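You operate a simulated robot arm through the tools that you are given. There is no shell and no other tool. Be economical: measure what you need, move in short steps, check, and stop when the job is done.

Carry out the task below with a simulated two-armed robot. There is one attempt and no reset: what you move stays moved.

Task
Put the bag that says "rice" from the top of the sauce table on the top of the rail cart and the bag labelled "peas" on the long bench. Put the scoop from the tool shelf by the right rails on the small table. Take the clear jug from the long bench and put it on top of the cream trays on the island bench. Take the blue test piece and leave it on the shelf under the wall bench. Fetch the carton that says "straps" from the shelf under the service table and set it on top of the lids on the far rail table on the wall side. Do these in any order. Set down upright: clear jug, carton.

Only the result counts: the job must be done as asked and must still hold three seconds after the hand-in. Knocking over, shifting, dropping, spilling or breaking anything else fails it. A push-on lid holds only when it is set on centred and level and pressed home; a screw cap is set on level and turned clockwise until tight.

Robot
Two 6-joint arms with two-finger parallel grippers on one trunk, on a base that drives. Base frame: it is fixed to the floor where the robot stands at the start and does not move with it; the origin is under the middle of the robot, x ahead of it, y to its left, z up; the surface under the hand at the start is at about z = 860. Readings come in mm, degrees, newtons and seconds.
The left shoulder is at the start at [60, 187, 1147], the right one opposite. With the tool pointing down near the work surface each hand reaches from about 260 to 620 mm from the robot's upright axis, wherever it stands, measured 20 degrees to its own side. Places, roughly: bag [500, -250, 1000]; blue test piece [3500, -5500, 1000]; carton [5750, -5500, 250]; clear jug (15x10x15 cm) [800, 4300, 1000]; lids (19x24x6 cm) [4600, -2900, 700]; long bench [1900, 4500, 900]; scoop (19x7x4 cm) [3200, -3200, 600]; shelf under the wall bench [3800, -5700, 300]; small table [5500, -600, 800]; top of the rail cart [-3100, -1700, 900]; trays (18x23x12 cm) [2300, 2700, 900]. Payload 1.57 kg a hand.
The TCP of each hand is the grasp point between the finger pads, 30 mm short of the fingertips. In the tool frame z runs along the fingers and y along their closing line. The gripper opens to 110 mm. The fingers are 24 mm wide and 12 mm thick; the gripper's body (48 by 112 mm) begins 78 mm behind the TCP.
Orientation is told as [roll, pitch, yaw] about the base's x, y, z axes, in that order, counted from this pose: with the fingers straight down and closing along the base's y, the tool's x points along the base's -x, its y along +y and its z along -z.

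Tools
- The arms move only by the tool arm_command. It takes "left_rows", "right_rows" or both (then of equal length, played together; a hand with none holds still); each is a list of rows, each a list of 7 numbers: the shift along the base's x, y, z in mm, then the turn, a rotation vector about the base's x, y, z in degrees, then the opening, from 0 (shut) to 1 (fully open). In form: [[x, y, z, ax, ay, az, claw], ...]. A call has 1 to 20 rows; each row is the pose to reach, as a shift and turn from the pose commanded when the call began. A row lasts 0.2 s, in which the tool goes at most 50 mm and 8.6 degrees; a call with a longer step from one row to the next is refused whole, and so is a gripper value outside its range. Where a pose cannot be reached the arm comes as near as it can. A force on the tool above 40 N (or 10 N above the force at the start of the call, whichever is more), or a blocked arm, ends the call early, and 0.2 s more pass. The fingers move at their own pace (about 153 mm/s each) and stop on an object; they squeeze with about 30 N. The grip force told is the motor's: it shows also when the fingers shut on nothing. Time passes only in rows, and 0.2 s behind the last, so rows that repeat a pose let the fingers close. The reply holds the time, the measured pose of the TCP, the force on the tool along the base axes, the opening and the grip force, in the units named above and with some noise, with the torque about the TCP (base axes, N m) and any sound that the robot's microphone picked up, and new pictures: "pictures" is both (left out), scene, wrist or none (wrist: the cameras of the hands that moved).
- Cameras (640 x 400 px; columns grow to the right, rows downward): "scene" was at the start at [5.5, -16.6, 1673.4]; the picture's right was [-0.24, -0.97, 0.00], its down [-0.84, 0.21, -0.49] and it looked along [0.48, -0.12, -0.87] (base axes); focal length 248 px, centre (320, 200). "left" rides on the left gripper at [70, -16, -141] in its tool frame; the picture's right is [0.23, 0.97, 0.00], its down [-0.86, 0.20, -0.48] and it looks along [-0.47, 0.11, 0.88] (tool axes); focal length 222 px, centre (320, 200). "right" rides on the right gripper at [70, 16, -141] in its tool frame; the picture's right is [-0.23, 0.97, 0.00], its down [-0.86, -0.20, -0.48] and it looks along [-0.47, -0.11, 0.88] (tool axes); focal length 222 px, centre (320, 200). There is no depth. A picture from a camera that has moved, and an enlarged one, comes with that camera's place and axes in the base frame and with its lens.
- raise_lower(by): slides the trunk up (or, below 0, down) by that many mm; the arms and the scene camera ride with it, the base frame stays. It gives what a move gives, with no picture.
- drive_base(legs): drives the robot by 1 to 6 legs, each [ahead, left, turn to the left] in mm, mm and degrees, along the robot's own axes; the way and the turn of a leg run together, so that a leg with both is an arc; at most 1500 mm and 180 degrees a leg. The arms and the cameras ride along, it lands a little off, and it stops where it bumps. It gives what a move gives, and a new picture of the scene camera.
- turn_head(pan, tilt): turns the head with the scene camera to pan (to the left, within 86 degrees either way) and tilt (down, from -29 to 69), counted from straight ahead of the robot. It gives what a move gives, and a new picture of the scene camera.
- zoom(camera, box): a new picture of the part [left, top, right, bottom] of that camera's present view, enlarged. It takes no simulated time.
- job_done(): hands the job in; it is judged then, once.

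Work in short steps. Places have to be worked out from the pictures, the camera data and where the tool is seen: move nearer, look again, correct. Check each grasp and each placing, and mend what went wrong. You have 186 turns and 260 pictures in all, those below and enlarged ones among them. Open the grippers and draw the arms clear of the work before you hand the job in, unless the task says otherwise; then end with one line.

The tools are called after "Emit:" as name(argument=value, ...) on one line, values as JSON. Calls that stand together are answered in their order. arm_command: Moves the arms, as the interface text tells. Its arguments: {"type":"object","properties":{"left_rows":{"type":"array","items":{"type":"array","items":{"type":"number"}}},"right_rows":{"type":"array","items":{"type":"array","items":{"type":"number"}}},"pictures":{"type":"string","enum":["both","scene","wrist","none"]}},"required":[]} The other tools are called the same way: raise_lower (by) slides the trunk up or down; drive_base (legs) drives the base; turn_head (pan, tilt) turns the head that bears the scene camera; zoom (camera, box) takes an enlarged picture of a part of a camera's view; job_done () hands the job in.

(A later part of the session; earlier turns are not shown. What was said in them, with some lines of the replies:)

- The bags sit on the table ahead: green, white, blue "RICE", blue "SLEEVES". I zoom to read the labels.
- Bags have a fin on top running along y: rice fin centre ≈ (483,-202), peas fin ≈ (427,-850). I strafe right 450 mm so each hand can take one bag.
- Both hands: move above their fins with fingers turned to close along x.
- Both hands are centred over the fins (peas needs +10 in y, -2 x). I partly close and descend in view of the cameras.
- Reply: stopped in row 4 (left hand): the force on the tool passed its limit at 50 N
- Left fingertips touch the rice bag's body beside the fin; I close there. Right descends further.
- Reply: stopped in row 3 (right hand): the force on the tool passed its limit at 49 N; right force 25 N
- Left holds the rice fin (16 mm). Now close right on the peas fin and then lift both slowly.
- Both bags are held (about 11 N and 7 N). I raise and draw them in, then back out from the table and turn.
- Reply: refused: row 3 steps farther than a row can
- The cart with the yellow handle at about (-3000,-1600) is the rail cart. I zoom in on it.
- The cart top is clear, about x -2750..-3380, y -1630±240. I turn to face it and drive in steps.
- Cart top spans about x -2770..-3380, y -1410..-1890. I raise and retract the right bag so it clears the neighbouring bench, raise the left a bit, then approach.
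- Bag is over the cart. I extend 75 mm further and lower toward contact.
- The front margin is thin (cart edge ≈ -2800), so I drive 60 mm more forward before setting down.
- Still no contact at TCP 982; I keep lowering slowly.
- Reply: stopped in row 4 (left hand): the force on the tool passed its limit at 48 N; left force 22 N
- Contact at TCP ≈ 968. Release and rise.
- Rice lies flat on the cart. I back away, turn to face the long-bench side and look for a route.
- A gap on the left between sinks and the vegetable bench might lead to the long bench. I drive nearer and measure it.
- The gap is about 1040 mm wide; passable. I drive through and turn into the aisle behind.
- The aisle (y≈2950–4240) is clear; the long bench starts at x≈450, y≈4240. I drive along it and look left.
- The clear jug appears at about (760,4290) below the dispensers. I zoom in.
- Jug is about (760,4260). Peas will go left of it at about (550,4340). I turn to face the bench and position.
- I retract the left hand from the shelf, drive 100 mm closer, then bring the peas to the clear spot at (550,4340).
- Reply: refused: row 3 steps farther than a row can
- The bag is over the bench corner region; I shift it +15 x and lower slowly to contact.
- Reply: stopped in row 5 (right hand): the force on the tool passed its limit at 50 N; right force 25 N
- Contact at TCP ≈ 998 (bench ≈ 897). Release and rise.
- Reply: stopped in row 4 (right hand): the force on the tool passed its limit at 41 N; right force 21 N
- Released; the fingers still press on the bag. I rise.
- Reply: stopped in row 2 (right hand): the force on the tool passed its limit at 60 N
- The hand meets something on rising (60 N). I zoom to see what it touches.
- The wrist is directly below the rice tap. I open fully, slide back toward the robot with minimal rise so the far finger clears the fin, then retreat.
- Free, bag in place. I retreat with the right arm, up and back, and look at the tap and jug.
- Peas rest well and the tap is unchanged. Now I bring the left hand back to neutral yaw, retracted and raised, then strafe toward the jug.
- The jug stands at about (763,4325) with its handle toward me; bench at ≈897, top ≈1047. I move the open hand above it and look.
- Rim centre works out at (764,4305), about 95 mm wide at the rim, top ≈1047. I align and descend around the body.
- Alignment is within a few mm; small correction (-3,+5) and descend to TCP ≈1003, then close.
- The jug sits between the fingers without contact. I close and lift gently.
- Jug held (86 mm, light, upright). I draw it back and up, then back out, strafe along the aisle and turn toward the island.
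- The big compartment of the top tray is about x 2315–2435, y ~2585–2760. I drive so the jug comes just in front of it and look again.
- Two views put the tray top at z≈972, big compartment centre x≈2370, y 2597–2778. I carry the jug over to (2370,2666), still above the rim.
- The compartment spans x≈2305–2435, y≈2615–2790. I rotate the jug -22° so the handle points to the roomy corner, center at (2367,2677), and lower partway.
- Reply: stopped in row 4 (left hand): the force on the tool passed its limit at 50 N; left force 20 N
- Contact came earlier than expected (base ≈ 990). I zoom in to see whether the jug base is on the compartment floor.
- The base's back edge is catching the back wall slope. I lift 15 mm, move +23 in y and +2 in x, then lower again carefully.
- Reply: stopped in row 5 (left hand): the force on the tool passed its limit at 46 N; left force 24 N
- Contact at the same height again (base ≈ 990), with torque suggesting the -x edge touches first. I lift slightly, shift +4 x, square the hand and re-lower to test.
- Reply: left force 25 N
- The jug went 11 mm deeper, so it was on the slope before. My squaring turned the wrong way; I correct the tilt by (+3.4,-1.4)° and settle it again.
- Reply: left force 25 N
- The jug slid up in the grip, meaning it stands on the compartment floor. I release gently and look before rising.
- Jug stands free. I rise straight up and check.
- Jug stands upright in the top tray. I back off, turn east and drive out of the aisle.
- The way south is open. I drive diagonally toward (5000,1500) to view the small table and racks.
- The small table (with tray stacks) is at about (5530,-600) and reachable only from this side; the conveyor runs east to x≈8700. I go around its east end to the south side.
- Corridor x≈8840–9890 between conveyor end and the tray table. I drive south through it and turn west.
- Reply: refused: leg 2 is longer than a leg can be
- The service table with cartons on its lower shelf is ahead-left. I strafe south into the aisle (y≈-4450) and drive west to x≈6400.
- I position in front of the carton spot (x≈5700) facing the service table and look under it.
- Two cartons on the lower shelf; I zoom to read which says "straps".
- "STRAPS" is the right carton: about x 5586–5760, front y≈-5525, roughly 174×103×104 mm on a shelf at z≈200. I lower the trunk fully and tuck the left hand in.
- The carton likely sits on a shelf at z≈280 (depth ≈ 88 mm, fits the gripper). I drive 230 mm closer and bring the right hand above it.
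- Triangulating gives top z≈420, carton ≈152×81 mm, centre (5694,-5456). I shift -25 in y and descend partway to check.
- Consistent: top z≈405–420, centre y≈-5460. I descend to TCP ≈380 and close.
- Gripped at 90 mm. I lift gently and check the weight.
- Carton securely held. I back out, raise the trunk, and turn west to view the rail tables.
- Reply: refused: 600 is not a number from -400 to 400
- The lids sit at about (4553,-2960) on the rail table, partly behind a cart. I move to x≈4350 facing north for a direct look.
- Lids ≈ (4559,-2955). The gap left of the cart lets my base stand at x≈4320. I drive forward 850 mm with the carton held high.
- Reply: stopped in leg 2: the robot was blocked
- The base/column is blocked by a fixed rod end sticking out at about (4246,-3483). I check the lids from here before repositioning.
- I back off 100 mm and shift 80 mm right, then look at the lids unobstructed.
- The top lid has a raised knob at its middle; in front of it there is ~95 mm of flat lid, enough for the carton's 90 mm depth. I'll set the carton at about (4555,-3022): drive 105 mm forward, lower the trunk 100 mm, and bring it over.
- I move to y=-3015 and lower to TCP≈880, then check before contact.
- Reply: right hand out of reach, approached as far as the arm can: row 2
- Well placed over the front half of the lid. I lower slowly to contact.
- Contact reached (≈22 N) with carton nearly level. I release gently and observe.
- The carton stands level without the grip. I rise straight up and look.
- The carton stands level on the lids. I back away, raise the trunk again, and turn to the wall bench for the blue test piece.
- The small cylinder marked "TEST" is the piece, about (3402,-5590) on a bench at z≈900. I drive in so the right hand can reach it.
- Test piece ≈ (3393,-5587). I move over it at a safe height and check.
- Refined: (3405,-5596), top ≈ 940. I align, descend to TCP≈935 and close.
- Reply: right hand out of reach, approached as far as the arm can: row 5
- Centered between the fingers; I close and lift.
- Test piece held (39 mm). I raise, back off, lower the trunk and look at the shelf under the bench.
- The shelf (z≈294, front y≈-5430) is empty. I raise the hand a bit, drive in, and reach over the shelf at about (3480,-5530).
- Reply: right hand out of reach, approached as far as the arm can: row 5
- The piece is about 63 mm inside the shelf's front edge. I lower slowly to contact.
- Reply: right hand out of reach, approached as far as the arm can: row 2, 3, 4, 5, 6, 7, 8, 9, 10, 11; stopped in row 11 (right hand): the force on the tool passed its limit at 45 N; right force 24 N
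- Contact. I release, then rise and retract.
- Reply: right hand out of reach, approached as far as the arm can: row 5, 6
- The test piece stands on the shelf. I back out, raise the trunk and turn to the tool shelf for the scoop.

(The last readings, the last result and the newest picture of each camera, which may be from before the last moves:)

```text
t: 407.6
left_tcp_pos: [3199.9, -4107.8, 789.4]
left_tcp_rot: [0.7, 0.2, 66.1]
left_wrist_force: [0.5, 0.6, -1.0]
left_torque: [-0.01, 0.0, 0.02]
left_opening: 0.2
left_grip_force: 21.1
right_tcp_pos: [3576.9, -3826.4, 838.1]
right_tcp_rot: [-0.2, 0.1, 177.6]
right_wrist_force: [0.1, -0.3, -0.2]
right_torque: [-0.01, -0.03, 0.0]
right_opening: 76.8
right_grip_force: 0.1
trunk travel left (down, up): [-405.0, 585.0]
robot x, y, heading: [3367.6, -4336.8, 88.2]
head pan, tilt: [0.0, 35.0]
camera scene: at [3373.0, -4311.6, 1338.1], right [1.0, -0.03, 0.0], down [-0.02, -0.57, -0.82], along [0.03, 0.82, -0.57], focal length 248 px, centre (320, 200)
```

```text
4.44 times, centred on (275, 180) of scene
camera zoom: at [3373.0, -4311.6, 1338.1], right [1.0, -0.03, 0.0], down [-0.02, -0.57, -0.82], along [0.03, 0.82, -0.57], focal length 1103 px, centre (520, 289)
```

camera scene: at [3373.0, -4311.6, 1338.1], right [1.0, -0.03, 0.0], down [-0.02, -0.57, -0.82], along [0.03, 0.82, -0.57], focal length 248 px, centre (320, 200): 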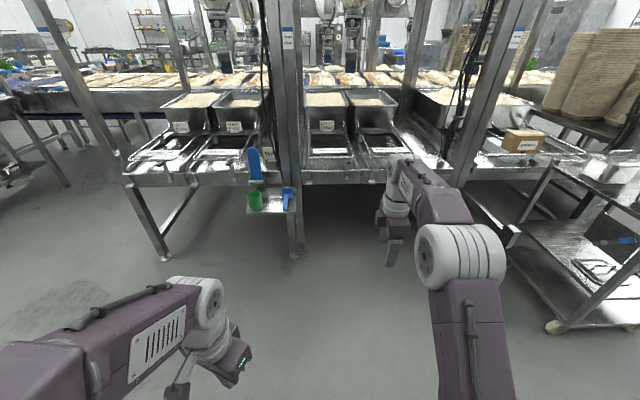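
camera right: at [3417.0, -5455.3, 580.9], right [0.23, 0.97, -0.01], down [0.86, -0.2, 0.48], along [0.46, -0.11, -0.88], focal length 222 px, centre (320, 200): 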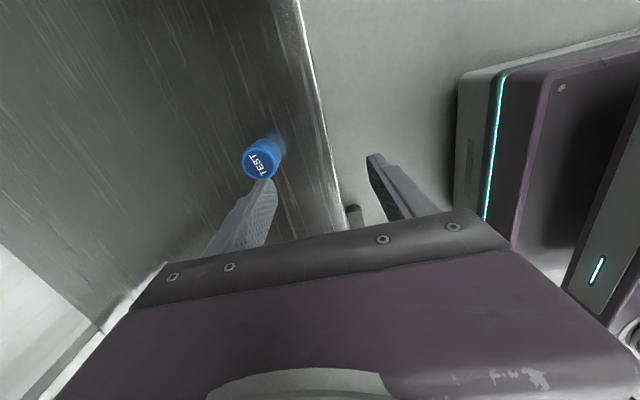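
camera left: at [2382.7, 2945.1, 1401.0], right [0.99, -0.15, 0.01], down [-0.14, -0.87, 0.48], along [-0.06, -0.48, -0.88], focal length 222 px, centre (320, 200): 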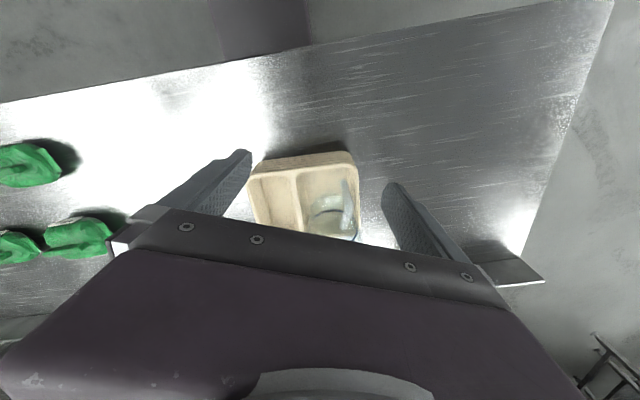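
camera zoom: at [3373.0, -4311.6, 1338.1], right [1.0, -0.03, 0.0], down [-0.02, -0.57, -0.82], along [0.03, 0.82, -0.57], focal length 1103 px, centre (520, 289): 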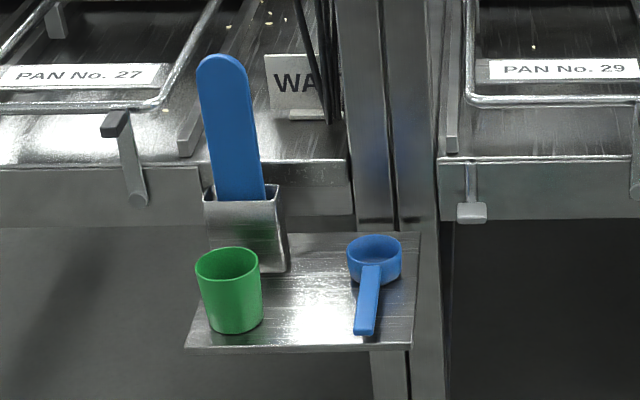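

The blue scoop lies on the tool shelf, handle toward me at about (3237,-3290). I retract the right hand, square the left hand, and drive closer.

Emit:
arm_command(left_rows=[[0, 0, 10, 0, 0, 8, 0.3], [0, 0, 20, 0, 0, 16, 0.6], [0, 0, 30, 0, 0, 22, 0.6], [0, 0, 30, 0, 0, 22, 0.6]], right_rows=[[0, -45, 10, 0, 0, 0, 0.7], [0, -90, 20, 0, 0, 0, 0.7], [0, -135, 30, 0, 0, 0, 0.7], [0, -180, 40, 0, 0, 0, 0.7]], pictures="none")

Emit:
drive_base(legs=[[460, -45, 1.8]])

Emit:
turn_head(pan=15, tilt=50)

Emit:
arm_command(left_rows=[[0, 45, 0, 0, 0, 0, 0.6], [0, 90, 0, 0, 0, 0, 0.6], [0, 135, 0, 0, 0, 0, 0.6], [0, 180, 0, 0, 0, 0, 0.6]], pictures="both")

```text
t: 408.6
left_tcp_pos: [3201.8, -4099.7, 817.1]
left_tcp_rot: [0.7, 0.2, 88.2]
left_wrist_force: [0.0, -0.4, -0.9]
left_torque: [0.02, 0.03, 0.0]
left_opening: 65.9
left_grip_force: 0.1
left hand out of reach, approached as far as the arm can: row 2, 3, 4
right_tcp_pos: [3574.3, -4008.1, 879.4]
right_tcp_rot: [-0.3, 0.2, 177.6]
right_wrist_force: [-0.7, -0.4, 0.2]
right_torque: [0.02, -0.02, 0.01]
right_opening: 77.0
right_grip_force: 0.1
trunk travel left (down, up): [-405.0, 585.0]
robot x, y, heading: [3371.0, -4340.3, 87.9]
head pan, tilt: [0.0, 35.0]
```

```text
t: 411.3
left_tcp_pos: [3244.7, -3653.0, 816.4]
left_tcp_rot: [0.7, 0.3, 90.1]
left_wrist_force: [0.1, 0.5, 1.2]
left_torque: [-0.01, -0.01, 0.03]
left_opening: 65.9
left_grip_force: 0.0
right_tcp_pos: [3615.5, -3549.1, 879.4]
right_tcp_rot: [-0.1, 0.1, 179.6]
right_wrist_force: [-0.3, -0.7, 0.1]
right_torque: [-0.03, 0.01, 0.02]
right_opening: 77.2
right_grip_force: 0.1
trunk travel left (down, up): [-405.0, 585.0]
robot x, y, heading: [3425.0, -3889.9, 90.1]
head pan, tilt: [0.0, 35.0]
camera scene: at [3424.1, -3860.0, 1338.1], right [1.0, 0.0, 0.0], down [0.0, -0.57, -0.82], along [0.0, 0.82, -0.57], focal length 248 px, centre (320, 200)
```

scene: 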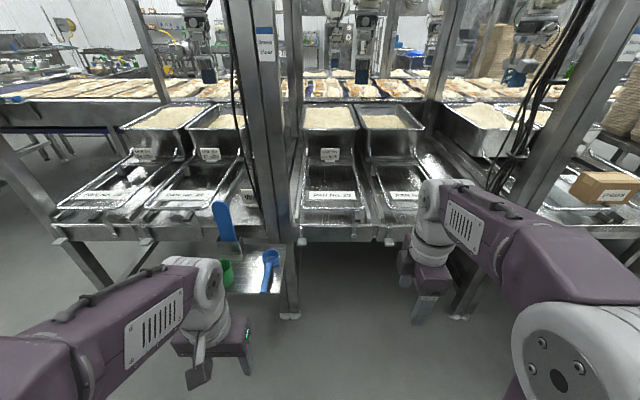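

```text
t: 412.1
left_tcp_pos: [3245.0, -3652.0, 817.3]
left_tcp_rot: [0.7, 0.3, 90.2]
left_wrist_force: [0.8, 0.4, 0.3]
left_torque: [-0.04, 0.01, 0.0]
left_opening: 65.7
left_grip_force: 0.0
right_tcp_pos: [3615.8, -3548.3, 879.2]
right_tcp_rot: [-0.2, 0.2, 179.7]
right_wrist_force: [-0.1, -0.3, 0.6]
right_torque: [-0.01, 0.0, 0.02]
right_opening: 76.8
right_grip_force: 0.0
trunk travel left (down, up): [-405.0, 585.0]
robot x, y, heading: [3427.2, -3886.9, 90.1]
head pan, tilt: [15.0, 50.0]
camera scene: at [3404.2, -3874.5, 1316.4], right [0.97, 0.26, 0.0], down [0.2, -0.74, -0.64], along [-0.17, 0.62, -0.77], focal length 248 px, centre (320, 200)
```

scene: 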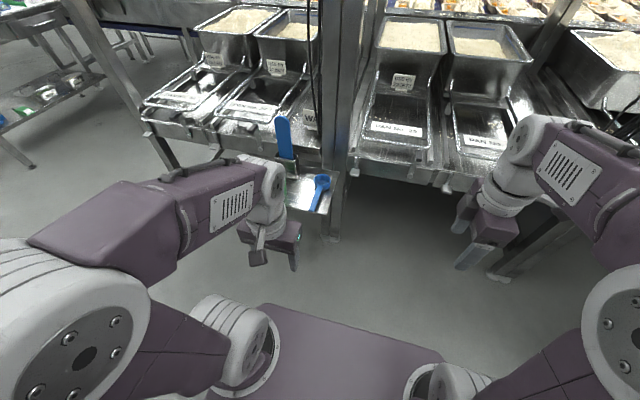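

```text
t: 413.1
left_tcp_pos: [3245.4, -3473.4, 816.7]
left_tcp_rot: [0.6, 0.4, 90.1]
left_wrist_force: [-0.3, -0.1, -0.4]
left_torque: [-0.02, -0.01, 0.02]
left_opening: 66.0
left_grip_force: 0.1
right_tcp_pos: [3615.7, -3548.5, 878.5]
right_tcp_rot: [-0.2, 0.2, 179.5]
right_wrist_force: [-0.3, -0.5, 1.0]
right_torque: [0.0, 0.03, 0.0]
right_opening: 76.9
right_grip_force: 0.0
trunk travel left (down, up): [-405.0, 585.0]
robot x, y, heading: [3421.3, -3890.2, 90.1]
head pan, tilt: [15.0, 50.0]
camera scene: at [3404.1, -3873.3, 1316.3], right [0.97, 0.26, 0.0], down [0.2, -0.74, -0.64], along [-0.17, 0.62, -0.77], focal length 248 px, centre (320, 200)
camera left: at [3263.1, -3542.1, 958.2], right [-0.97, -0.23, 0.01], down [-0.19, 0.86, 0.48], along [-0.12, 0.46, -0.88], focal length 222 px, centre (320, 200)
```

scene: 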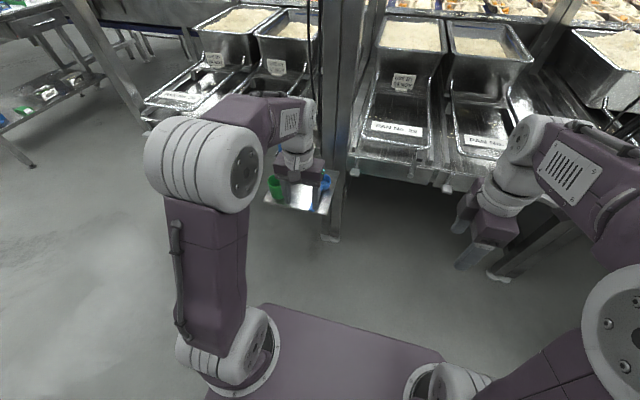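
left: 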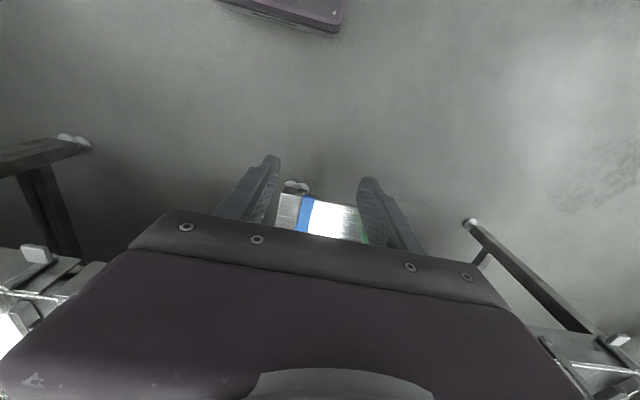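

I move the left hand nearer over the shelf and look again.

Emit:
arm_command(left_rows=[[-3, 35, 0, 0, 0, 0, 0.6], [-6, 70, 0, 0, 0, 0, 0.6], [-10, 105, -5, 0, 0, 0, 0.6], [-12, 135, -15, 0, 0, 0, 0.6]], pictures="both")

```text
t: 414.1
left_tcp_pos: [3234.0, -3338.1, 802.7]
left_tcp_rot: [0.7, 0.4, 90.1]
left_wrist_force: [0.1, -0.3, -0.2]
left_torque: [0.02, -0.04, 0.01]
left_opening: 65.8
left_grip_force: 0.1
right_tcp_pos: [3615.9, -3547.7, 878.5]
right_tcp_rot: [-0.1, 0.2, 179.7]
right_wrist_force: [-1.0, 0.6, 0.4]
right_torque: [-0.04, -0.01, 0.01]
right_opening: 77.1
right_grip_force: 0.0
trunk travel left (down, up): [-405.0, 585.0]
robot x, y, heading: [3421.1, -3890.6, 90.1]
head pan, tilt: [15.0, 50.0]
camera scene: at [3403.9, -3873.4, 1316.4], right [0.97, 0.26, 0.0], down [0.2, -0.74, -0.64], along [-0.17, 0.62, -0.77], focal length 248 px, centre (320, 200)
camera left: at [3252.7, -3406.1, 943.3], right [-0.97, -0.23, 0.01], down [-0.19, 0.86, 0.47], along [-0.12, 0.46, -0.88], focal length 222 px, centre (320, 200)
```

scene: 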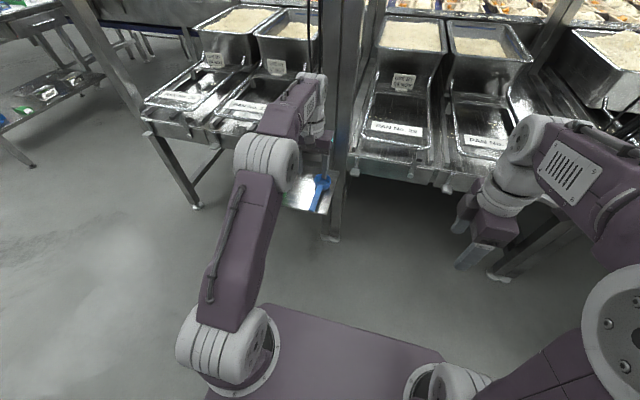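
left: 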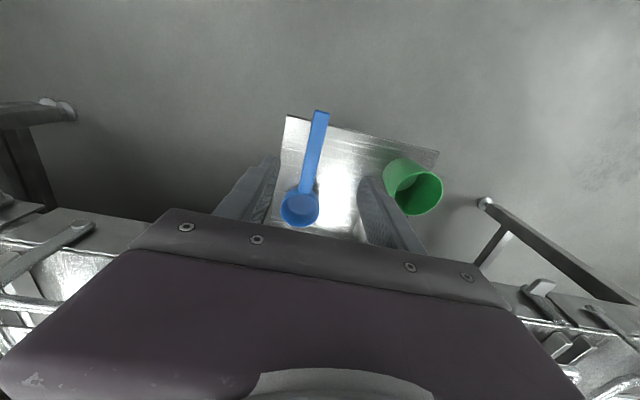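

Scoop located: handle tip (3238,-3372), bowl (3240,-3240), handle z≈632. I align over the handle at (3238,-3302) and descend partway.

Emit:
arm_command(left_rows=[[4, 36, 0, 0, 0, 0, 0.5], [4, 36, -40, 0, 0, 0, 0.5], [4, 36, -80, 0, 0, 0, 0.5], [4, 36, -115, 0, 0, 0, 0.5]], pictures="wrist")

```text
t: 415.1
left_tcp_pos: [3236.5, -3302.6, 686.3]
left_tcp_rot: [0.7, 0.3, 90.2]
left_wrist_force: [0.1, 0.4, 0.4]
left_torque: [0.02, 0.02, 0.0]
left_opening: 55.1
left_grip_force: 0.0
left hand out of reach, approached as far as the arm can: row 1
right_tcp_pos: [3616.3, -3549.1, 878.9]
right_tcp_rot: [-0.2, 0.2, 179.6]
right_wrist_force: [0.3, 0.3, -0.6]
right_torque: [-0.05, -0.02, 0.0]
right_opening: 77.2
right_grip_force: 0.1
trunk travel left (down, up): [-405.0, 585.0]
robot x, y, heading: [3423.6, -3888.8, 90.1]
head pan, tilt: [15.0, 50.0]
camera left: at [3255.4, -3371.2, 827.1], right [-0.97, -0.23, 0.01], down [-0.19, 0.86, 0.48], along [-0.12, 0.46, -0.88], focal length 222 px, centre (320, 200)
```

left: 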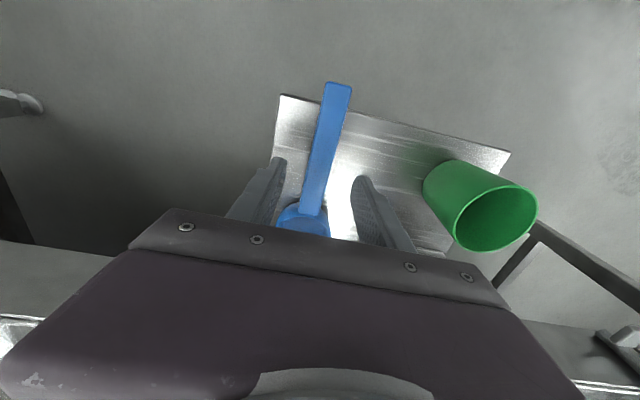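

The handle is centred between the fingers. I descend to TCP≈630, and close.

Emit:
arm_command(left_rows=[[1, 0, -20, 0, 0, 0, 0.5], [1, 0, -40, 0, 0, 0, 0.5], [1, 0, -50, 0, 0, 0, 0.5], [1, 0, -56, 0, 0, 0, 0.5]], pictures="wrist")

```text
t: 416.1
left_tcp_pos: [3238.2, -3302.4, 629.8]
left_tcp_rot: [0.7, 0.3, 90.1]
left_wrist_force: [1.0, 0.7, 0.8]
left_torque: [0.01, -0.02, -0.03]
left_opening: 55.1
left_grip_force: 0.1
right_tcp_pos: [3615.7, -3549.6, 879.9]
right_tcp_rot: [-0.1, 0.2, 179.7]
right_wrist_force: [0.3, 0.0, 0.6]
right_torque: [-0.02, 0.01, -0.03]
right_opening: 77.1
right_grip_force: 0.0
trunk travel left (down, up): [-405.0, 585.0]
robot x, y, heading: [3424.3, -3889.8, 90.1]
head pan, tilt: [15.0, 50.0]
camera left: at [3256.9, -3371.0, 771.4], right [-0.97, -0.23, 0.01], down [-0.19, 0.86, 0.48], along [-0.12, 0.46, -0.88], focal length 222 px, centre (320, 200)
```

left: 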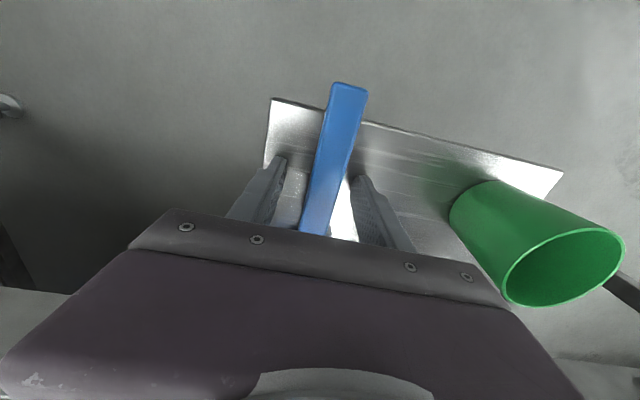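

Emit:
arm_command(left_rows=[[0, 0, -4, 0, 0, 0, 0.3], [0, 0, -4, 0, 0, 0, 0], [0, 0, -4, 0, 0, 0, 0], [0, 0, -4, 0, 0, 0, 0], [0, 0, 10, 0, 0, 0, 0], [0, 0, 40, 0, 0, 0, 0], [0, -30, 70, 0, 0, 0, 0]], pictures="both")

```text
t: 417.7
left_tcp_pos: [3239.2, -3333.0, 701.6]
left_tcp_rot: [0.8, 0.4, 90.1]
left_wrist_force: [-0.6, 0.4, -1.3]
left_torque: [-0.06, -0.03, -0.01]
left_opening: 21.3
left_grip_force: 30.2
right_tcp_pos: [3615.9, -3549.3, 880.8]
right_tcp_rot: [-0.3, 0.2, 179.7]
right_wrist_force: [0.5, -0.2, 0.2]
right_torque: [0.03, 0.01, 0.0]
right_opening: 77.1
right_grip_force: 0.1
trunk travel left (down, up): [-405.0, 585.0]
robot x, y, heading: [3424.1, -3886.9, 90.3]
head pan, tilt: [15.0, 50.0]
camera scene: at [3404.1, -3875.9, 1316.3], right [0.97, 0.26, 0.0], down [0.2, -0.74, -0.64], along [-0.17, 0.62, -0.77], focal length 248 px, centre (320, 200)
camera left: at [3257.7, -3399.8, 841.9], right [-0.97, -0.23, 0.01], down [-0.19, 0.86, 0.48], along [-0.12, 0.46, -0.88], focal length 222 px, centre (320, 200)
```

scene: 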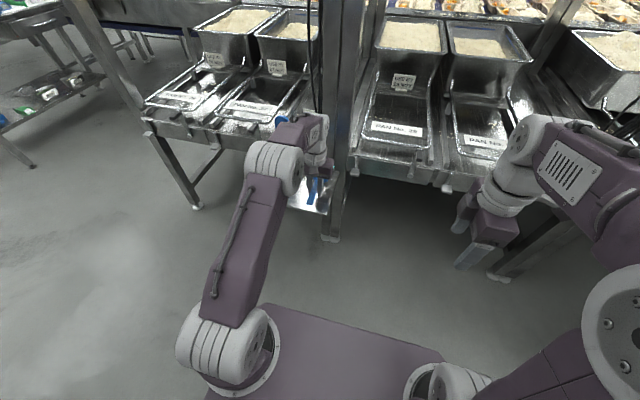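
left: 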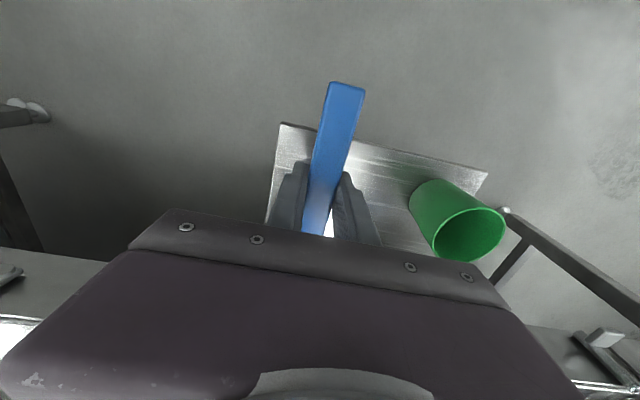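

Scoop held (21 mm handle). I draw it back, back out, raise the trunk and head east.

Emit:
arm_command(left_rows=[[0, -40, 15, 0, 0, 0, 0], [0, -80, 30, 0, 0, 0, 0], [0, -120, 45, 0, 0, 0, 0]], pictures="none")

Emit:
drive_base(legs=[[-530, 0, 0], [0, 0, -90.3]])

Emit:
raise_lower(by=370)

Emit:
turn_head(pan=0, tilt=20)

```text
t: 418.5
left_tcp_pos: [3237.3, -3452.2, 747.4]
left_tcp_rot: [0.6, 0.1, 90.0]
left_wrist_force: [0.6, -0.5, -0.9]
left_torque: [-0.01, -0.02, 0.07]
left_opening: 21.3
left_grip_force: 29.7
right_tcp_pos: [3615.4, -3551.3, 880.0]
right_tcp_rot: [-0.2, 0.2, 179.6]
right_wrist_force: [0.4, -0.5, -0.3]
right_torque: [0.01, 0.03, 0.02]
right_opening: 77.0
right_grip_force: 0.0
trunk travel left (down, up): [-405.0, 585.0]
robot x, y, heading: [3423.8, -3887.4, 89.9]
head pan, tilt: [15.0, 50.0]
```

```text
t: 425.3
left_tcp_pos: [3855.9, -4221.4, 745.4]
left_tcp_rot: [0.7, 0.3, 1.2]
left_wrist_force: [0.6, 0.5, 0.0]
left_torque: [0.04, 0.05, -0.02]
left_opening: 21.6
left_grip_force: 30.2
right_tcp_pos: [3765.4, -4602.5, 879.6]
right_tcp_rot: [-0.2, 0.3, 90.7]
right_wrist_force: [0.6, 0.0, 0.6]
right_torque: [-0.05, -0.02, -0.02]
right_opening: 77.1
right_grip_force: 0.0
trunk travel left (down, up): [-405.0, 585.0]
robot x, y, heading: [3419.6, -4418.3, 1.3]
head pan, tilt: [15.0, 50.0]
camera scene: at [3438.6, -4397.0, 1316.4], right [0.28, -0.96, 0.0], down [-0.74, -0.21, -0.64], along [0.62, 0.18, -0.77], focal length 248 px, centre (320, 200)
```

scene: 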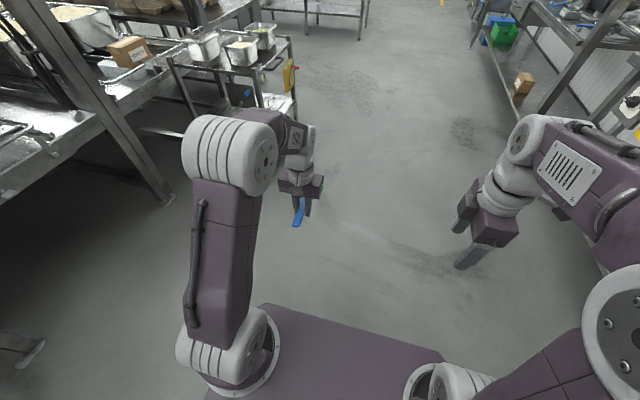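

```text
t: 428.9
left_tcp_pos: [3856.3, -4221.3, 1116.4]
left_tcp_rot: [0.7, 0.3, 1.2]
left_wrist_force: [-0.2, 0.5, -0.6]
left_torque: [-0.01, 0.01, 0.0]
left_opening: 21.2
left_grip_force: 29.7
right_tcp_pos: [3766.1, -4601.3, 1250.1]
right_tcp_rot: [-0.2, 0.2, 90.7]
right_wrist_force: [0.4, -0.2, -0.5]
right_torque: [0.02, 0.0, -0.06]
right_opening: 77.1
right_grip_force: 0.0
trunk travel left (down, up): [-775.0, 215.0]
robot x, y, heading: [3424.1, -4413.3, 1.1]
head pan, tilt: [15.0, 50.0]
```

```text
t: 429.9
left_tcp_pos: [3855.8, -4221.3, 1116.3]
left_tcp_rot: [0.7, 0.3, 1.2]
left_wrist_force: [-0.6, 0.0, -0.1]
left_torque: [-0.02, 0.05, -0.03]
left_opening: 21.6
left_grip_force: 30.3
right_tcp_pos: [3766.1, -4602.8, 1249.5]
right_tcp_rot: [-0.2, 0.1, 90.7]
right_wrist_force: [-0.3, 0.1, -0.3]
right_torque: [0.0, -0.01, -0.04]
right_opening: 77.2
right_grip_force: 0.1
trunk travel left (down, up): [-775.0, 215.0]
robot x, y, heading: [3424.2, -4415.9, 1.3]
head pan, tilt: [0.0, 20.0]
camera scene: at [3457.8, -4416.4, 1731.9], right [0.02, -1.0, 0.0], down [-0.34, -0.01, -0.94], along [0.94, 0.02, -0.34], focal length 248 px, centre (320, 200)
```

scene: 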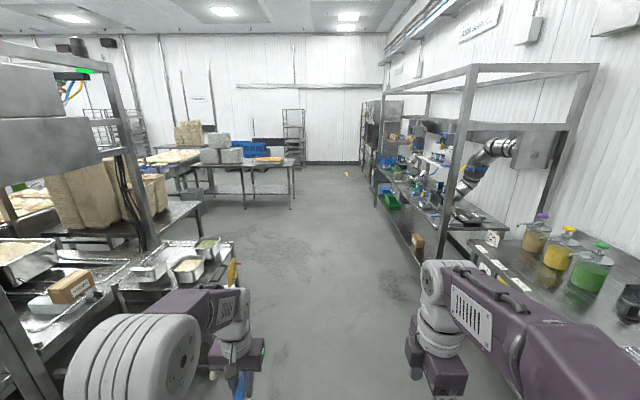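

Clear aisle. I drive east to x≈9280 and turn north.

Emit:
drive_base(legs=[[1465, 0, -1.3], [1465, 0, 0], [1465, 0, 0], [1465, 0, 0], [0, 0, 90]])

```text
t: 461.3
left_tcp_pos: [9043.1, -3996.3, 1115.6]
left_tcp_rot: [0.7, 0.3, 88.8]
left_wrist_force: [1.3, 0.1, -0.2]
left_torque: [-0.05, -0.02, 0.01]
left_opening: 21.4
left_grip_force: 29.9
right_tcp_pos: [9419.6, -4101.9, 1249.0]
right_tcp_rot: [-0.2, 0.3, 178.3]
right_wrist_force: [0.1, -0.9, -0.1]
right_torque: [-0.01, -0.01, 0.02]
right_opening: 77.0
right_grip_force: 0.1
trunk travel left (down, up): [-775.0, 215.0]
robot x, y, heading: [9217.7, -4434.0, 88.7]
head pan, tilt: [0.0, 20.0]
camera scene: at [9220.9, -4403.8, 1731.9], right [1.0, -0.02, 0.0], down [-0.01, -0.34, -0.94], along [0.02, 0.94, -0.34], focal length 248 px, centre (320, 200)
```

scene: 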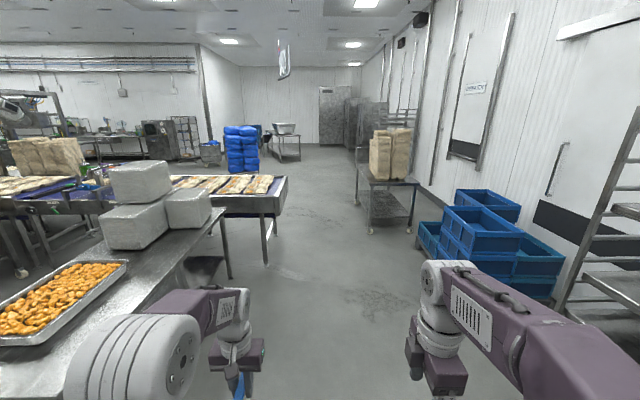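

I continue north through the corridor and then west toward the small table.

Emit:
drive_base(legs=[[1200, -60, 1.3], [1200, -55, 0], [1200, 0, 0], [1200, 0, 0], [0, 0, 90]])

Emit:
drive_base(legs=[[1230, -110, 0], [1230, -110, 0], [1230, -110, 0], [0, 0, 90]])

Emit:
turn_head(pan=0, tilt=38)

```text
t: 488.3
left_tcp_pos: [8952.1, 201.7, 1116.5]
left_tcp_rot: [0.7, 0.3, 178.2]
left_wrist_force: [-0.4, 0.9, -0.7]
left_torque: [-0.02, -0.03, 0.0]
left_opening: 21.3
left_grip_force: 30.1
right_tcp_pos: [9060.2, 576.7, 1249.2]
right_tcp_rot: [-0.1, 0.2, -92.2]
right_wrist_force: [1.1, 0.1, -0.1]
right_torque: [0.0, -0.01, 0.03]
right_opening: 77.0
right_grip_force: 0.0
trunk travel left (down, up): [-775.0, 215.0]
robot x, y, heading: [9393.0, 378.2, 178.1]
head pan, tilt: [0.0, 20.0]
camera scene: at [9361.8, 375.1, 1731.9], right [0.03, 1.0, 0.0], down [0.34, -0.01, -0.94], along [-0.94, 0.03, -0.34], focal length 248 px, centre (320, 200)
```

scene: 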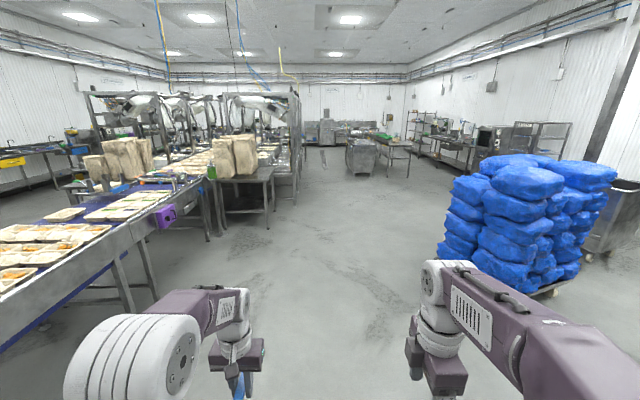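

```text
t: 510.0
left_tcp_pos: [5898.1, 424.0, 1115.5]
left_tcp_rot: [0.7, 0.2, -93.5]
left_wrist_force: [0.6, 0.0, 0.3]
left_torque: [0.04, 0.01, -0.02]
left_opening: 21.1
left_grip_force: 29.8
right_tcp_pos: [5523.9, 544.8, 1250.3]
right_tcp_rot: [-0.2, 0.2, -4.1]
right_wrist_force: [-0.1, 0.1, -0.2]
right_torque: [0.01, 0.01, 0.01]
right_opening: 76.9
right_grip_force: 0.1
trunk travel left (down, up): [-775.0, 215.0]
robot x, y, heading: [5737.6, 868.9, -93.5]
head pan, tilt: [0.0, 20.0]
camera scene: at [5737.4, 838.0, 1731.9], right [-1.0, 0.06, 0.0], down [0.02, 0.34, -0.94], along [-0.06, -0.94, -0.34], focal length 248 px, centre (320, 200)
```

scene: 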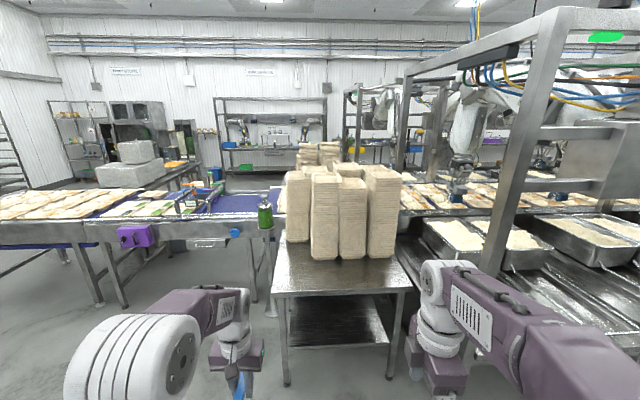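

```text
t: 510.8
left_tcp_pos: [5897.6, 423.7, 1116.3]
left_tcp_rot: [0.7, 0.3, -93.5]
left_wrist_force: [0.3, -0.3, -1.0]
left_torque: [0.03, -0.01, 0.01]
left_opening: 21.3
left_grip_force: 30.0
right_tcp_pos: [5524.7, 545.5, 1251.0]
right_tcp_rot: [-0.2, 0.3, -4.0]
right_wrist_force: [0.2, -0.4, -0.3]
right_torque: [0.01, 0.0, 0.0]
right_opening: 76.9
right_grip_force: 0.1
trunk travel left (down, up): [-775.0, 215.0]
robot x, y, heading: [5740.4, 874.4, -93.3]
head pan, tilt: [0.0, 38.0]
camera scene: at [5738.0, 844.8, 1703.6], right [-1.0, 0.06, 0.0], down [0.04, 0.61, -0.79], along [-0.05, -0.79, -0.62], focal length 248 px, centre (320, 200)
```

scene: 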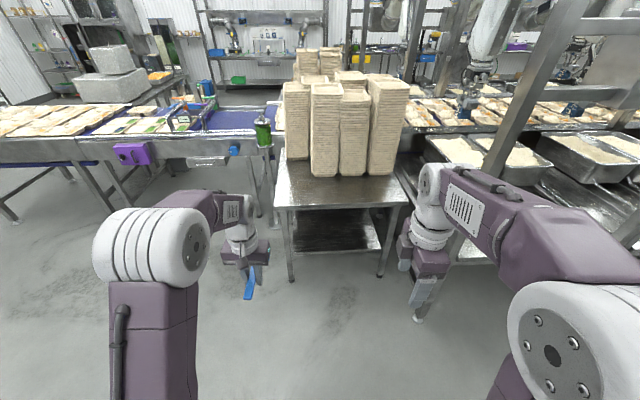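

The front strip of the small table (y≈-215 to -465) is free. I drive up so the left hand reaches about (5780,-320).

Emit:
drive_base(legs=[[400, -120, 3.4], [230, 0, 0]])

Emit:
turn_head(pan=15, tilt=50)

```text
t: 514.6
left_tcp_pos: [5789.3, -184.7, 1116.1]
left_tcp_rot: [0.7, 0.2, -90.4]
left_wrist_force: [-0.5, 0.2, -0.4]
left_torque: [0.03, 0.03, 0.0]
left_opening: 21.3
left_grip_force: 30.2
right_tcp_pos: [5412.5, -84.7, 1250.2]
right_tcp_rot: [-0.3, 0.3, -0.6]
right_wrist_force: [0.2, 0.0, 0.3]
right_torque: [0.0, 0.0, -0.02]
right_opening: 76.8
right_grip_force: 0.0
trunk travel left (down, up): [-775.0, 215.0]
robot x, y, heading: [5605.4, 252.5, -90.2]
head pan, tilt: [0.0, 38.0]
camera scene: at [5607.5, 227.2, 1703.6], right [-1.0, 0.0, 0.0], down [0.0, 0.61, -0.79], along [0.0, -0.79, -0.61], focal length 248 px, centre (320, 200)
```

scene: 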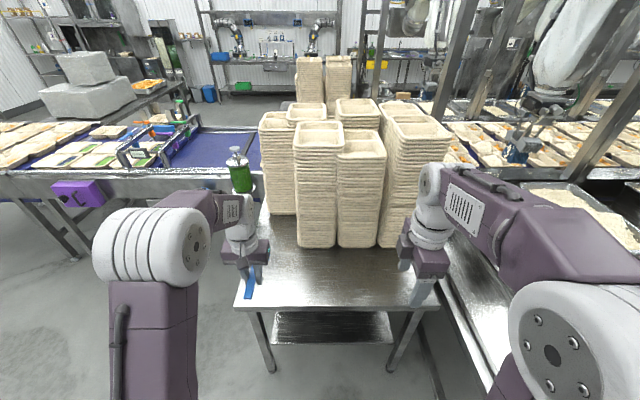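

```text
t: 515.4
left_tcp_pos: [5791.1, -186.3, 1114.2]
left_tcp_rot: [0.7, 0.4, -90.4]
left_wrist_force: [-0.3, -0.2, -0.3]
left_torque: [0.08, -0.01, 0.01]
left_opening: 21.5
left_grip_force: 29.9
right_tcp_pos: [5412.9, -88.1, 1249.1]
right_tcp_rot: [-0.2, 0.1, -0.8]
right_wrist_force: [-0.7, 0.8, 0.1]
right_torque: [0.04, -0.03, 0.03]
right_opening: 77.2
right_grip_force: 0.1
trunk travel left (down, up): [-775.0, 215.0]
robot x, y, heading: [5608.2, 253.4, -90.0]
head pan, tilt: [15.0, 50.0]
camera scene: at [5627.5, 235.5, 1686.4], right [-0.97, -0.25, 0.0], down [-0.19, 0.74, -0.64], along [0.16, -0.62, -0.77], focal length 248 px, centre (320, 200)
```

scene: 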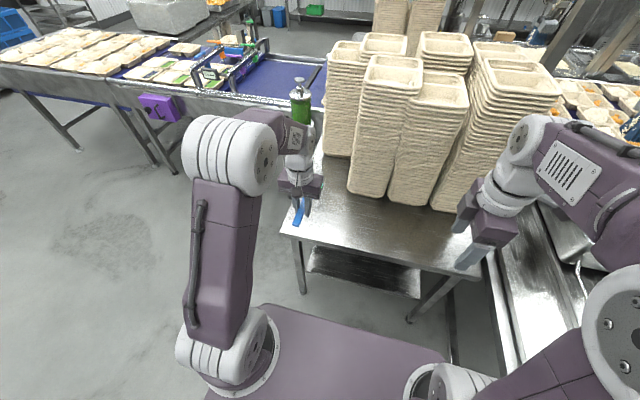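

I advance 70 mm more, then extend to y≈-375 and lower to TCP≈930.

Emit:
drive_base(legs=[[70, 0, 0]])

Emit:
arm_command(left_rows=[[-5, -35, -20, 0, 0, 0, 0], [-10, -70, -45, 0, 0, 0, 0], [-15, -95, -80, 0, 0, 0, 0], [-20, -115, -120, 0, 0, 0, 0], [-20, -118, -160, 0, 0, 0, 0], [-20, -118, -185, 0, 0, 0, 0]], pictures="both")

```text
t: 516.4
left_tcp_pos: [5790.8, -248.7, 1116.2]
left_tcp_rot: [0.7, 0.0, -90.3]
left_wrist_force: [-0.6, 0.0, 0.6]
left_torque: [0.04, -0.02, 0.0]
left_opening: 21.6
left_grip_force: 30.1
right_tcp_pos: [5412.4, -149.6, 1251.3]
right_tcp_rot: [-0.5, 0.2, -0.6]
right_wrist_force: [0.0, 0.2, 0.3]
right_torque: [0.0, 0.03, -0.02]
right_opening: 77.1
right_grip_force: 0.1
trunk travel left (down, up): [-775.0, 215.0]
robot x, y, heading: [5606.8, 183.1, -90.3]
head pan, tilt: [15.0, 50.0]
camera scene: at [5627.3, 175.5, 1686.5], right [-0.97, -0.26, 0.0], down [-0.2, 0.74, -0.65], along [0.16, -0.62, -0.76], focal length 248 px, centre (320, 200)
```

scene: 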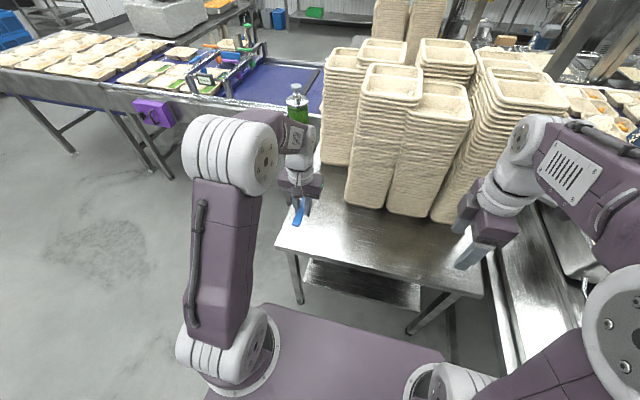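

```text
t: 517.8
left_tcp_pos: [5772.4, -373.6, 929.6]
left_tcp_rot: [0.7, 0.3, -90.1]
left_wrist_force: [0.5, 0.8, -0.2]
left_torque: [0.04, -0.04, -0.01]
left_opening: 21.3
left_grip_force: 29.8
right_tcp_pos: [5412.5, -157.2, 1249.0]
right_tcp_rot: [-0.2, 0.1, -0.7]
right_wrist_force: [-0.5, -0.3, -0.9]
right_torque: [0.01, 0.02, 0.01]
right_opening: 77.1
right_grip_force: 0.0
trunk travel left (down, up): [-775.0, 215.0]
robot x, y, heading: [5607.6, 184.4, -90.1]
head pan, tilt: [15.0, 50.0]
camera scene: at [5627.5, 167.0, 1686.4], right [-0.97, -0.26, 0.0], down [-0.2, 0.74, -0.64], along [0.16, -0.62, -0.77], focal length 248 px, centre (320, 200)
camera left: at [5754.5, -305.5, 1071.1], right [0.97, 0.22, 0.01], down [0.19, -0.86, 0.48], along [0.12, -0.46, -0.88], focal length 222 px, centre (320, 200)
```

scene: 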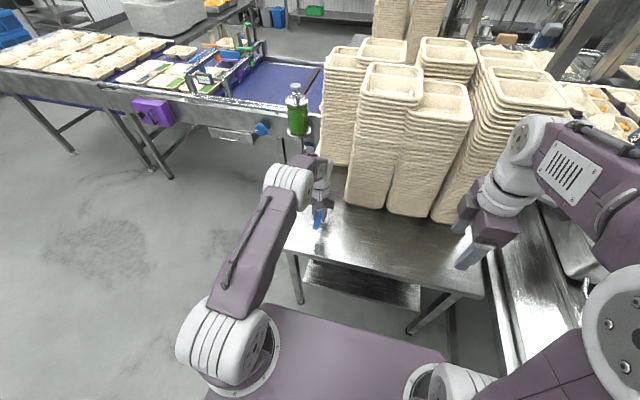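
left: 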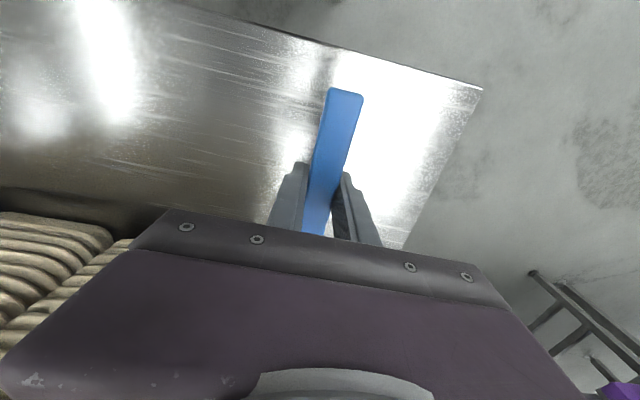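

Good clearance. I lower slowly to contact.

Emit:
arm_command(left_rows=[[0, 0, -12, 0, 0, 0, 0], [0, 0, -24, 0, 0, 0, 0], [0, 0, -34, 0, 0, 0, 0], [0, 0, -42, 0, 0, 0, 0], [0, 0, -48, 0, 0, 0, 0], [0, 0, -54, 0, 0, 0, 0], [0, 0, -60, 0, 0, 0, 0], [0, 0, -66, 0, 0, 0, 0], [0, 0, -72, 0, 0, 0, 0], [0, 0, -78, 0, 0, 0, 0], [0, 0, -84, 0, 0, 0, 0], [0, 0, -90, 0, 0, 0, 0], [0, 0, -96, 0, 0, 0, 0]], pictures="wrist")

```text
t: 520.6
left_tcp_pos: [5771.5, -372.7, 833.4]
left_tcp_rot: [0.6, 0.2, -90.3]
left_wrist_force: [0.1, 0.1, -0.5]
left_torque: [0.04, 0.02, -0.02]
left_opening: 21.2
left_grip_force: 30.3
right_tcp_pos: [5413.1, -155.8, 1248.7]
right_tcp_rot: [-0.2, 0.2, -0.6]
right_wrist_force: [-0.1, 1.1, -0.4]
right_torque: [0.0, -0.01, 0.01]
right_opening: 77.1
right_grip_force: 0.1
trunk travel left (down, up): [-775.0, 215.0]
robot x, y, heading: [5611.6, 183.7, -90.2]
head pan, tilt: [15.0, 50.0]
camera left: at [5754.7, -302.8, 974.7], right [0.97, 0.22, 0.01], down [0.19, -0.86, 0.48], along [0.12, -0.46, -0.88], focal length 222 px, centre (320, 200)
```

left: 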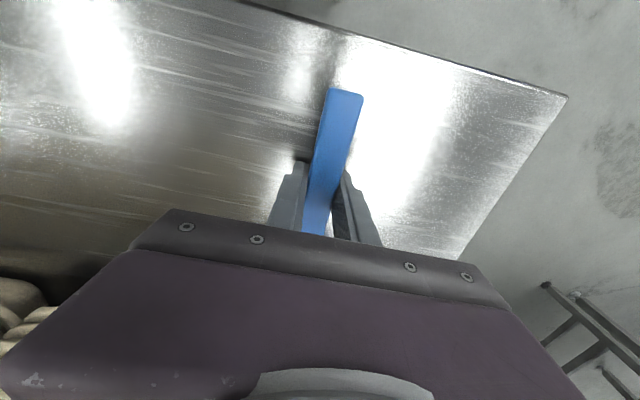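

Emit:
arm_command(left_rows=[[0, 0, -5, 0, 0, 0, 0], [0, 0, -10, 0, 0, 0, 0], [0, 0, -15, 0, 0, 0, 0], [0, 0, -20, 0, 0, 0, 0], [0, 0, -25, 0, 0, 0, 0], [0, 0, -30, 0, 0, 0, 0], [0, 0, -35, 0, 0, 0, 0], [0, 0, -40, 0, 0, 0, 0], [0, 0, -45, 0, 0, 0, 0], [0, 0, -50, 0, 0, 0, 0]], pictures="wrist")

```text
t: 521.3
left_tcp_pos: [5770.6, -372.2, 830.5]
left_tcp_rot: [0.9, -0.2, -90.1]
left_wrist_force: [0.9, 14.2, 26.2]
left_torque: [0.69, 0.44, -0.26]
left_opening: 21.6
left_grip_force: 30.5
right_tcp_pos: [5412.4, -150.9, 1250.5]
right_tcp_rot: [-0.5, 0.2, -0.5]
right_wrist_force: [0.0, -0.1, 0.5]
right_torque: [0.02, 0.01, 0.01]
right_opening: 77.0
right_grip_force: 0.0
trunk travel left (down, up): [-775.0, 215.0]
robot x, y, heading: [5607.3, 181.8, -90.2]
head pan, tilt: [15.0, 50.0]
stopped in row 3 (left hand): the force on the tool passed its limit at 45 N (the readings are from after the stop); the commanded pose is now the measured one
camera left: at [5754.4, -301.9, 970.5], right [0.97, 0.22, 0.01], down [0.19, -0.85, 0.48], along [0.12, -0.47, -0.88], focal length 222 px, centre (320, 200)
```

left: 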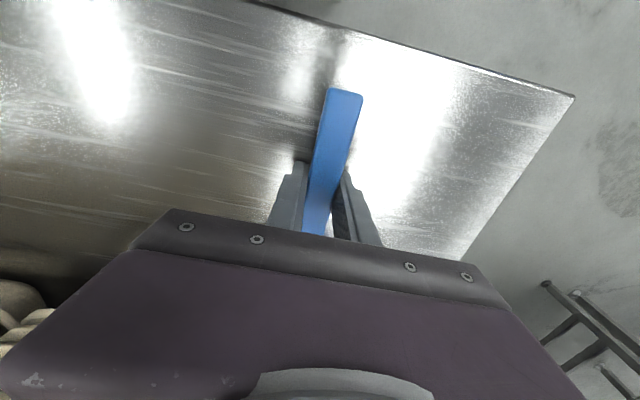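

Contact at ≈828. I release and rise, then check.

Emit:
arm_command(left_rows=[[0, 0, 1, 0, 0, 0, 0.3], [0, 0, 1, 0, 0, 0, 0.5], [0, 0, 1, 0, 0, 0, 0.5], [0, 0, 15, 0, 0, 0, 0.5], [0, 0, 50, 0, 0, 0, 0.5], [0, 0, 95, 0, 0, 0, 0.5], [0, 0, 140, 0, 0, 0, 0.5], [0, 45, 155, 0, 0, 0, 0.5], [0, 90, 170, 0, 0, 0, 0.5]], pictures="both")

```text
t: 523.3
left_tcp_pos: [5771.7, -282.9, 997.7]
left_tcp_rot: [0.8, -0.3, -90.2]
left_wrist_force: [0.4, 0.2, 0.7]
left_torque: [-0.02, -0.02, -0.02]
left_opening: 54.7
left_grip_force: 0.0
right_tcp_pos: [5411.9, -152.8, 1250.3]
right_tcp_rot: [-0.4, 0.1, -0.5]
right_wrist_force: [-0.3, 0.1, -0.7]
right_torque: [-0.06, -0.01, 0.0]
right_opening: 77.0
right_grip_force: 0.1
trunk travel left (down, up): [-775.0, 215.0]
robot x, y, heading: [5604.5, 183.7, -90.2]
head pan, tilt: [15.0, 50.0]
camera scene: at [5627.0, 170.8, 1686.4], right [-0.97, -0.26, 0.0], down [-0.2, 0.74, -0.64], along [0.16, -0.62, -0.77], focal length 248 px, centre (320, 200)
camera left: at [5755.4, -211.0, 1137.8], right [0.97, 0.22, 0.01], down [0.19, -0.85, 0.49], along [0.12, -0.47, -0.87], focal length 222 px, centre (320, 200)
```

scene: 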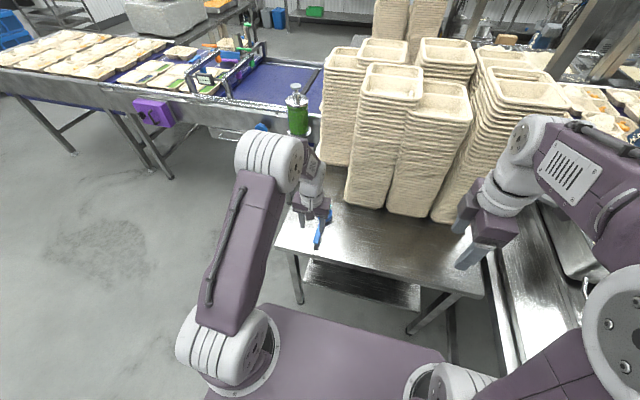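
left: 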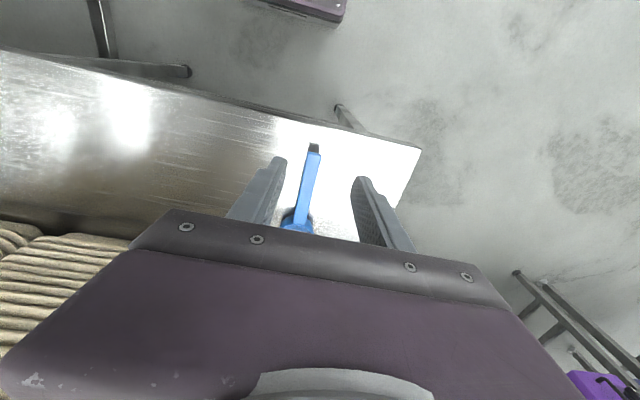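

The scoop lies on the small table's front. I back away clear and take a last look.

Emit:
drive_base(legs=[[-450, 0, 0]])

Emit:
zoom(camera="scene", box=[240, 80, 400, 220])

```text
t: 526.0
left_tcp_pos: [5772.7, 163.5, 995.5]
left_tcp_rot: [0.8, -0.2, -90.4]
left_wrist_force: [-0.4, -0.6, 0.4]
left_torque: [0.05, -0.04, 0.0]
left_opening: 54.9
left_grip_force: 0.0
right_tcp_pos: [5413.9, 291.6, 1249.0]
right_tcp_rot: [-0.2, 0.2, -0.8]
right_wrist_force: [-0.2, -0.5, -0.4]
right_torque: [0.03, 0.01, -0.02]
right_opening: 76.9
right_grip_force: 0.2
trunk travel left (down, up): [-775.0, 215.0]
robot x, y, heading: [5609.1, 632.3, -90.0]
head pan, tilt: [15.0, 50.0]
camera scene: at [5629.3, 614.1, 1686.3], right [-0.97, -0.25, 0.0], down [-0.19, 0.74, -0.64], along [0.16, -0.62, -0.77], focal length 248 px, centre (320, 200)
```

scene: 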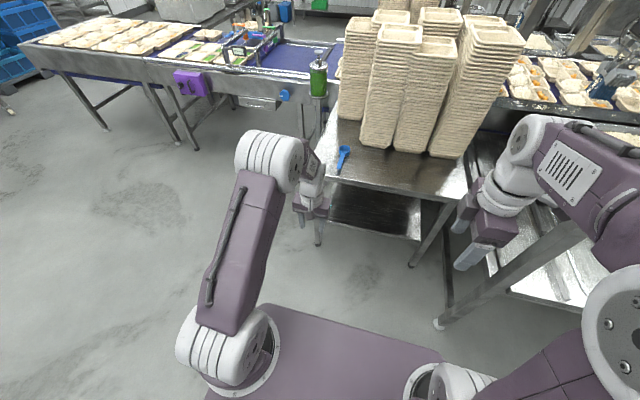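

```text
2.86 times, centred on (320, 150) of scene
camera zoom: at [5629.3, 614.1, 1686.3], right [-0.97, -0.25, 0.0], down [-0.19, 0.74, -0.64], along [0.16, -0.62, -0.77], focal length 709 px, centre (320, 343)
```

zoom: 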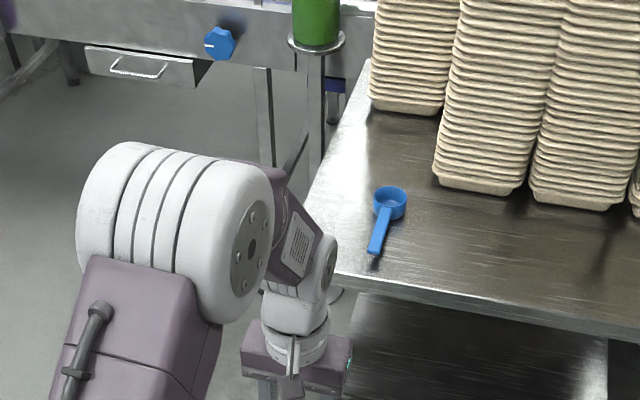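

The scoop rests on the small table; all six items are placed, the grippers are open and the arms are clear. I hand in.

Emit:
job_done()

```text
The job is handed in.
```

I placed all six items as asked and handed the job in. Three points fall short of certain: while going for the lids I drove into a fixed rod at the rail table and stopped, a rail wire sits right at the carton's base, and I did not look at the jug again after leaving the island bench.
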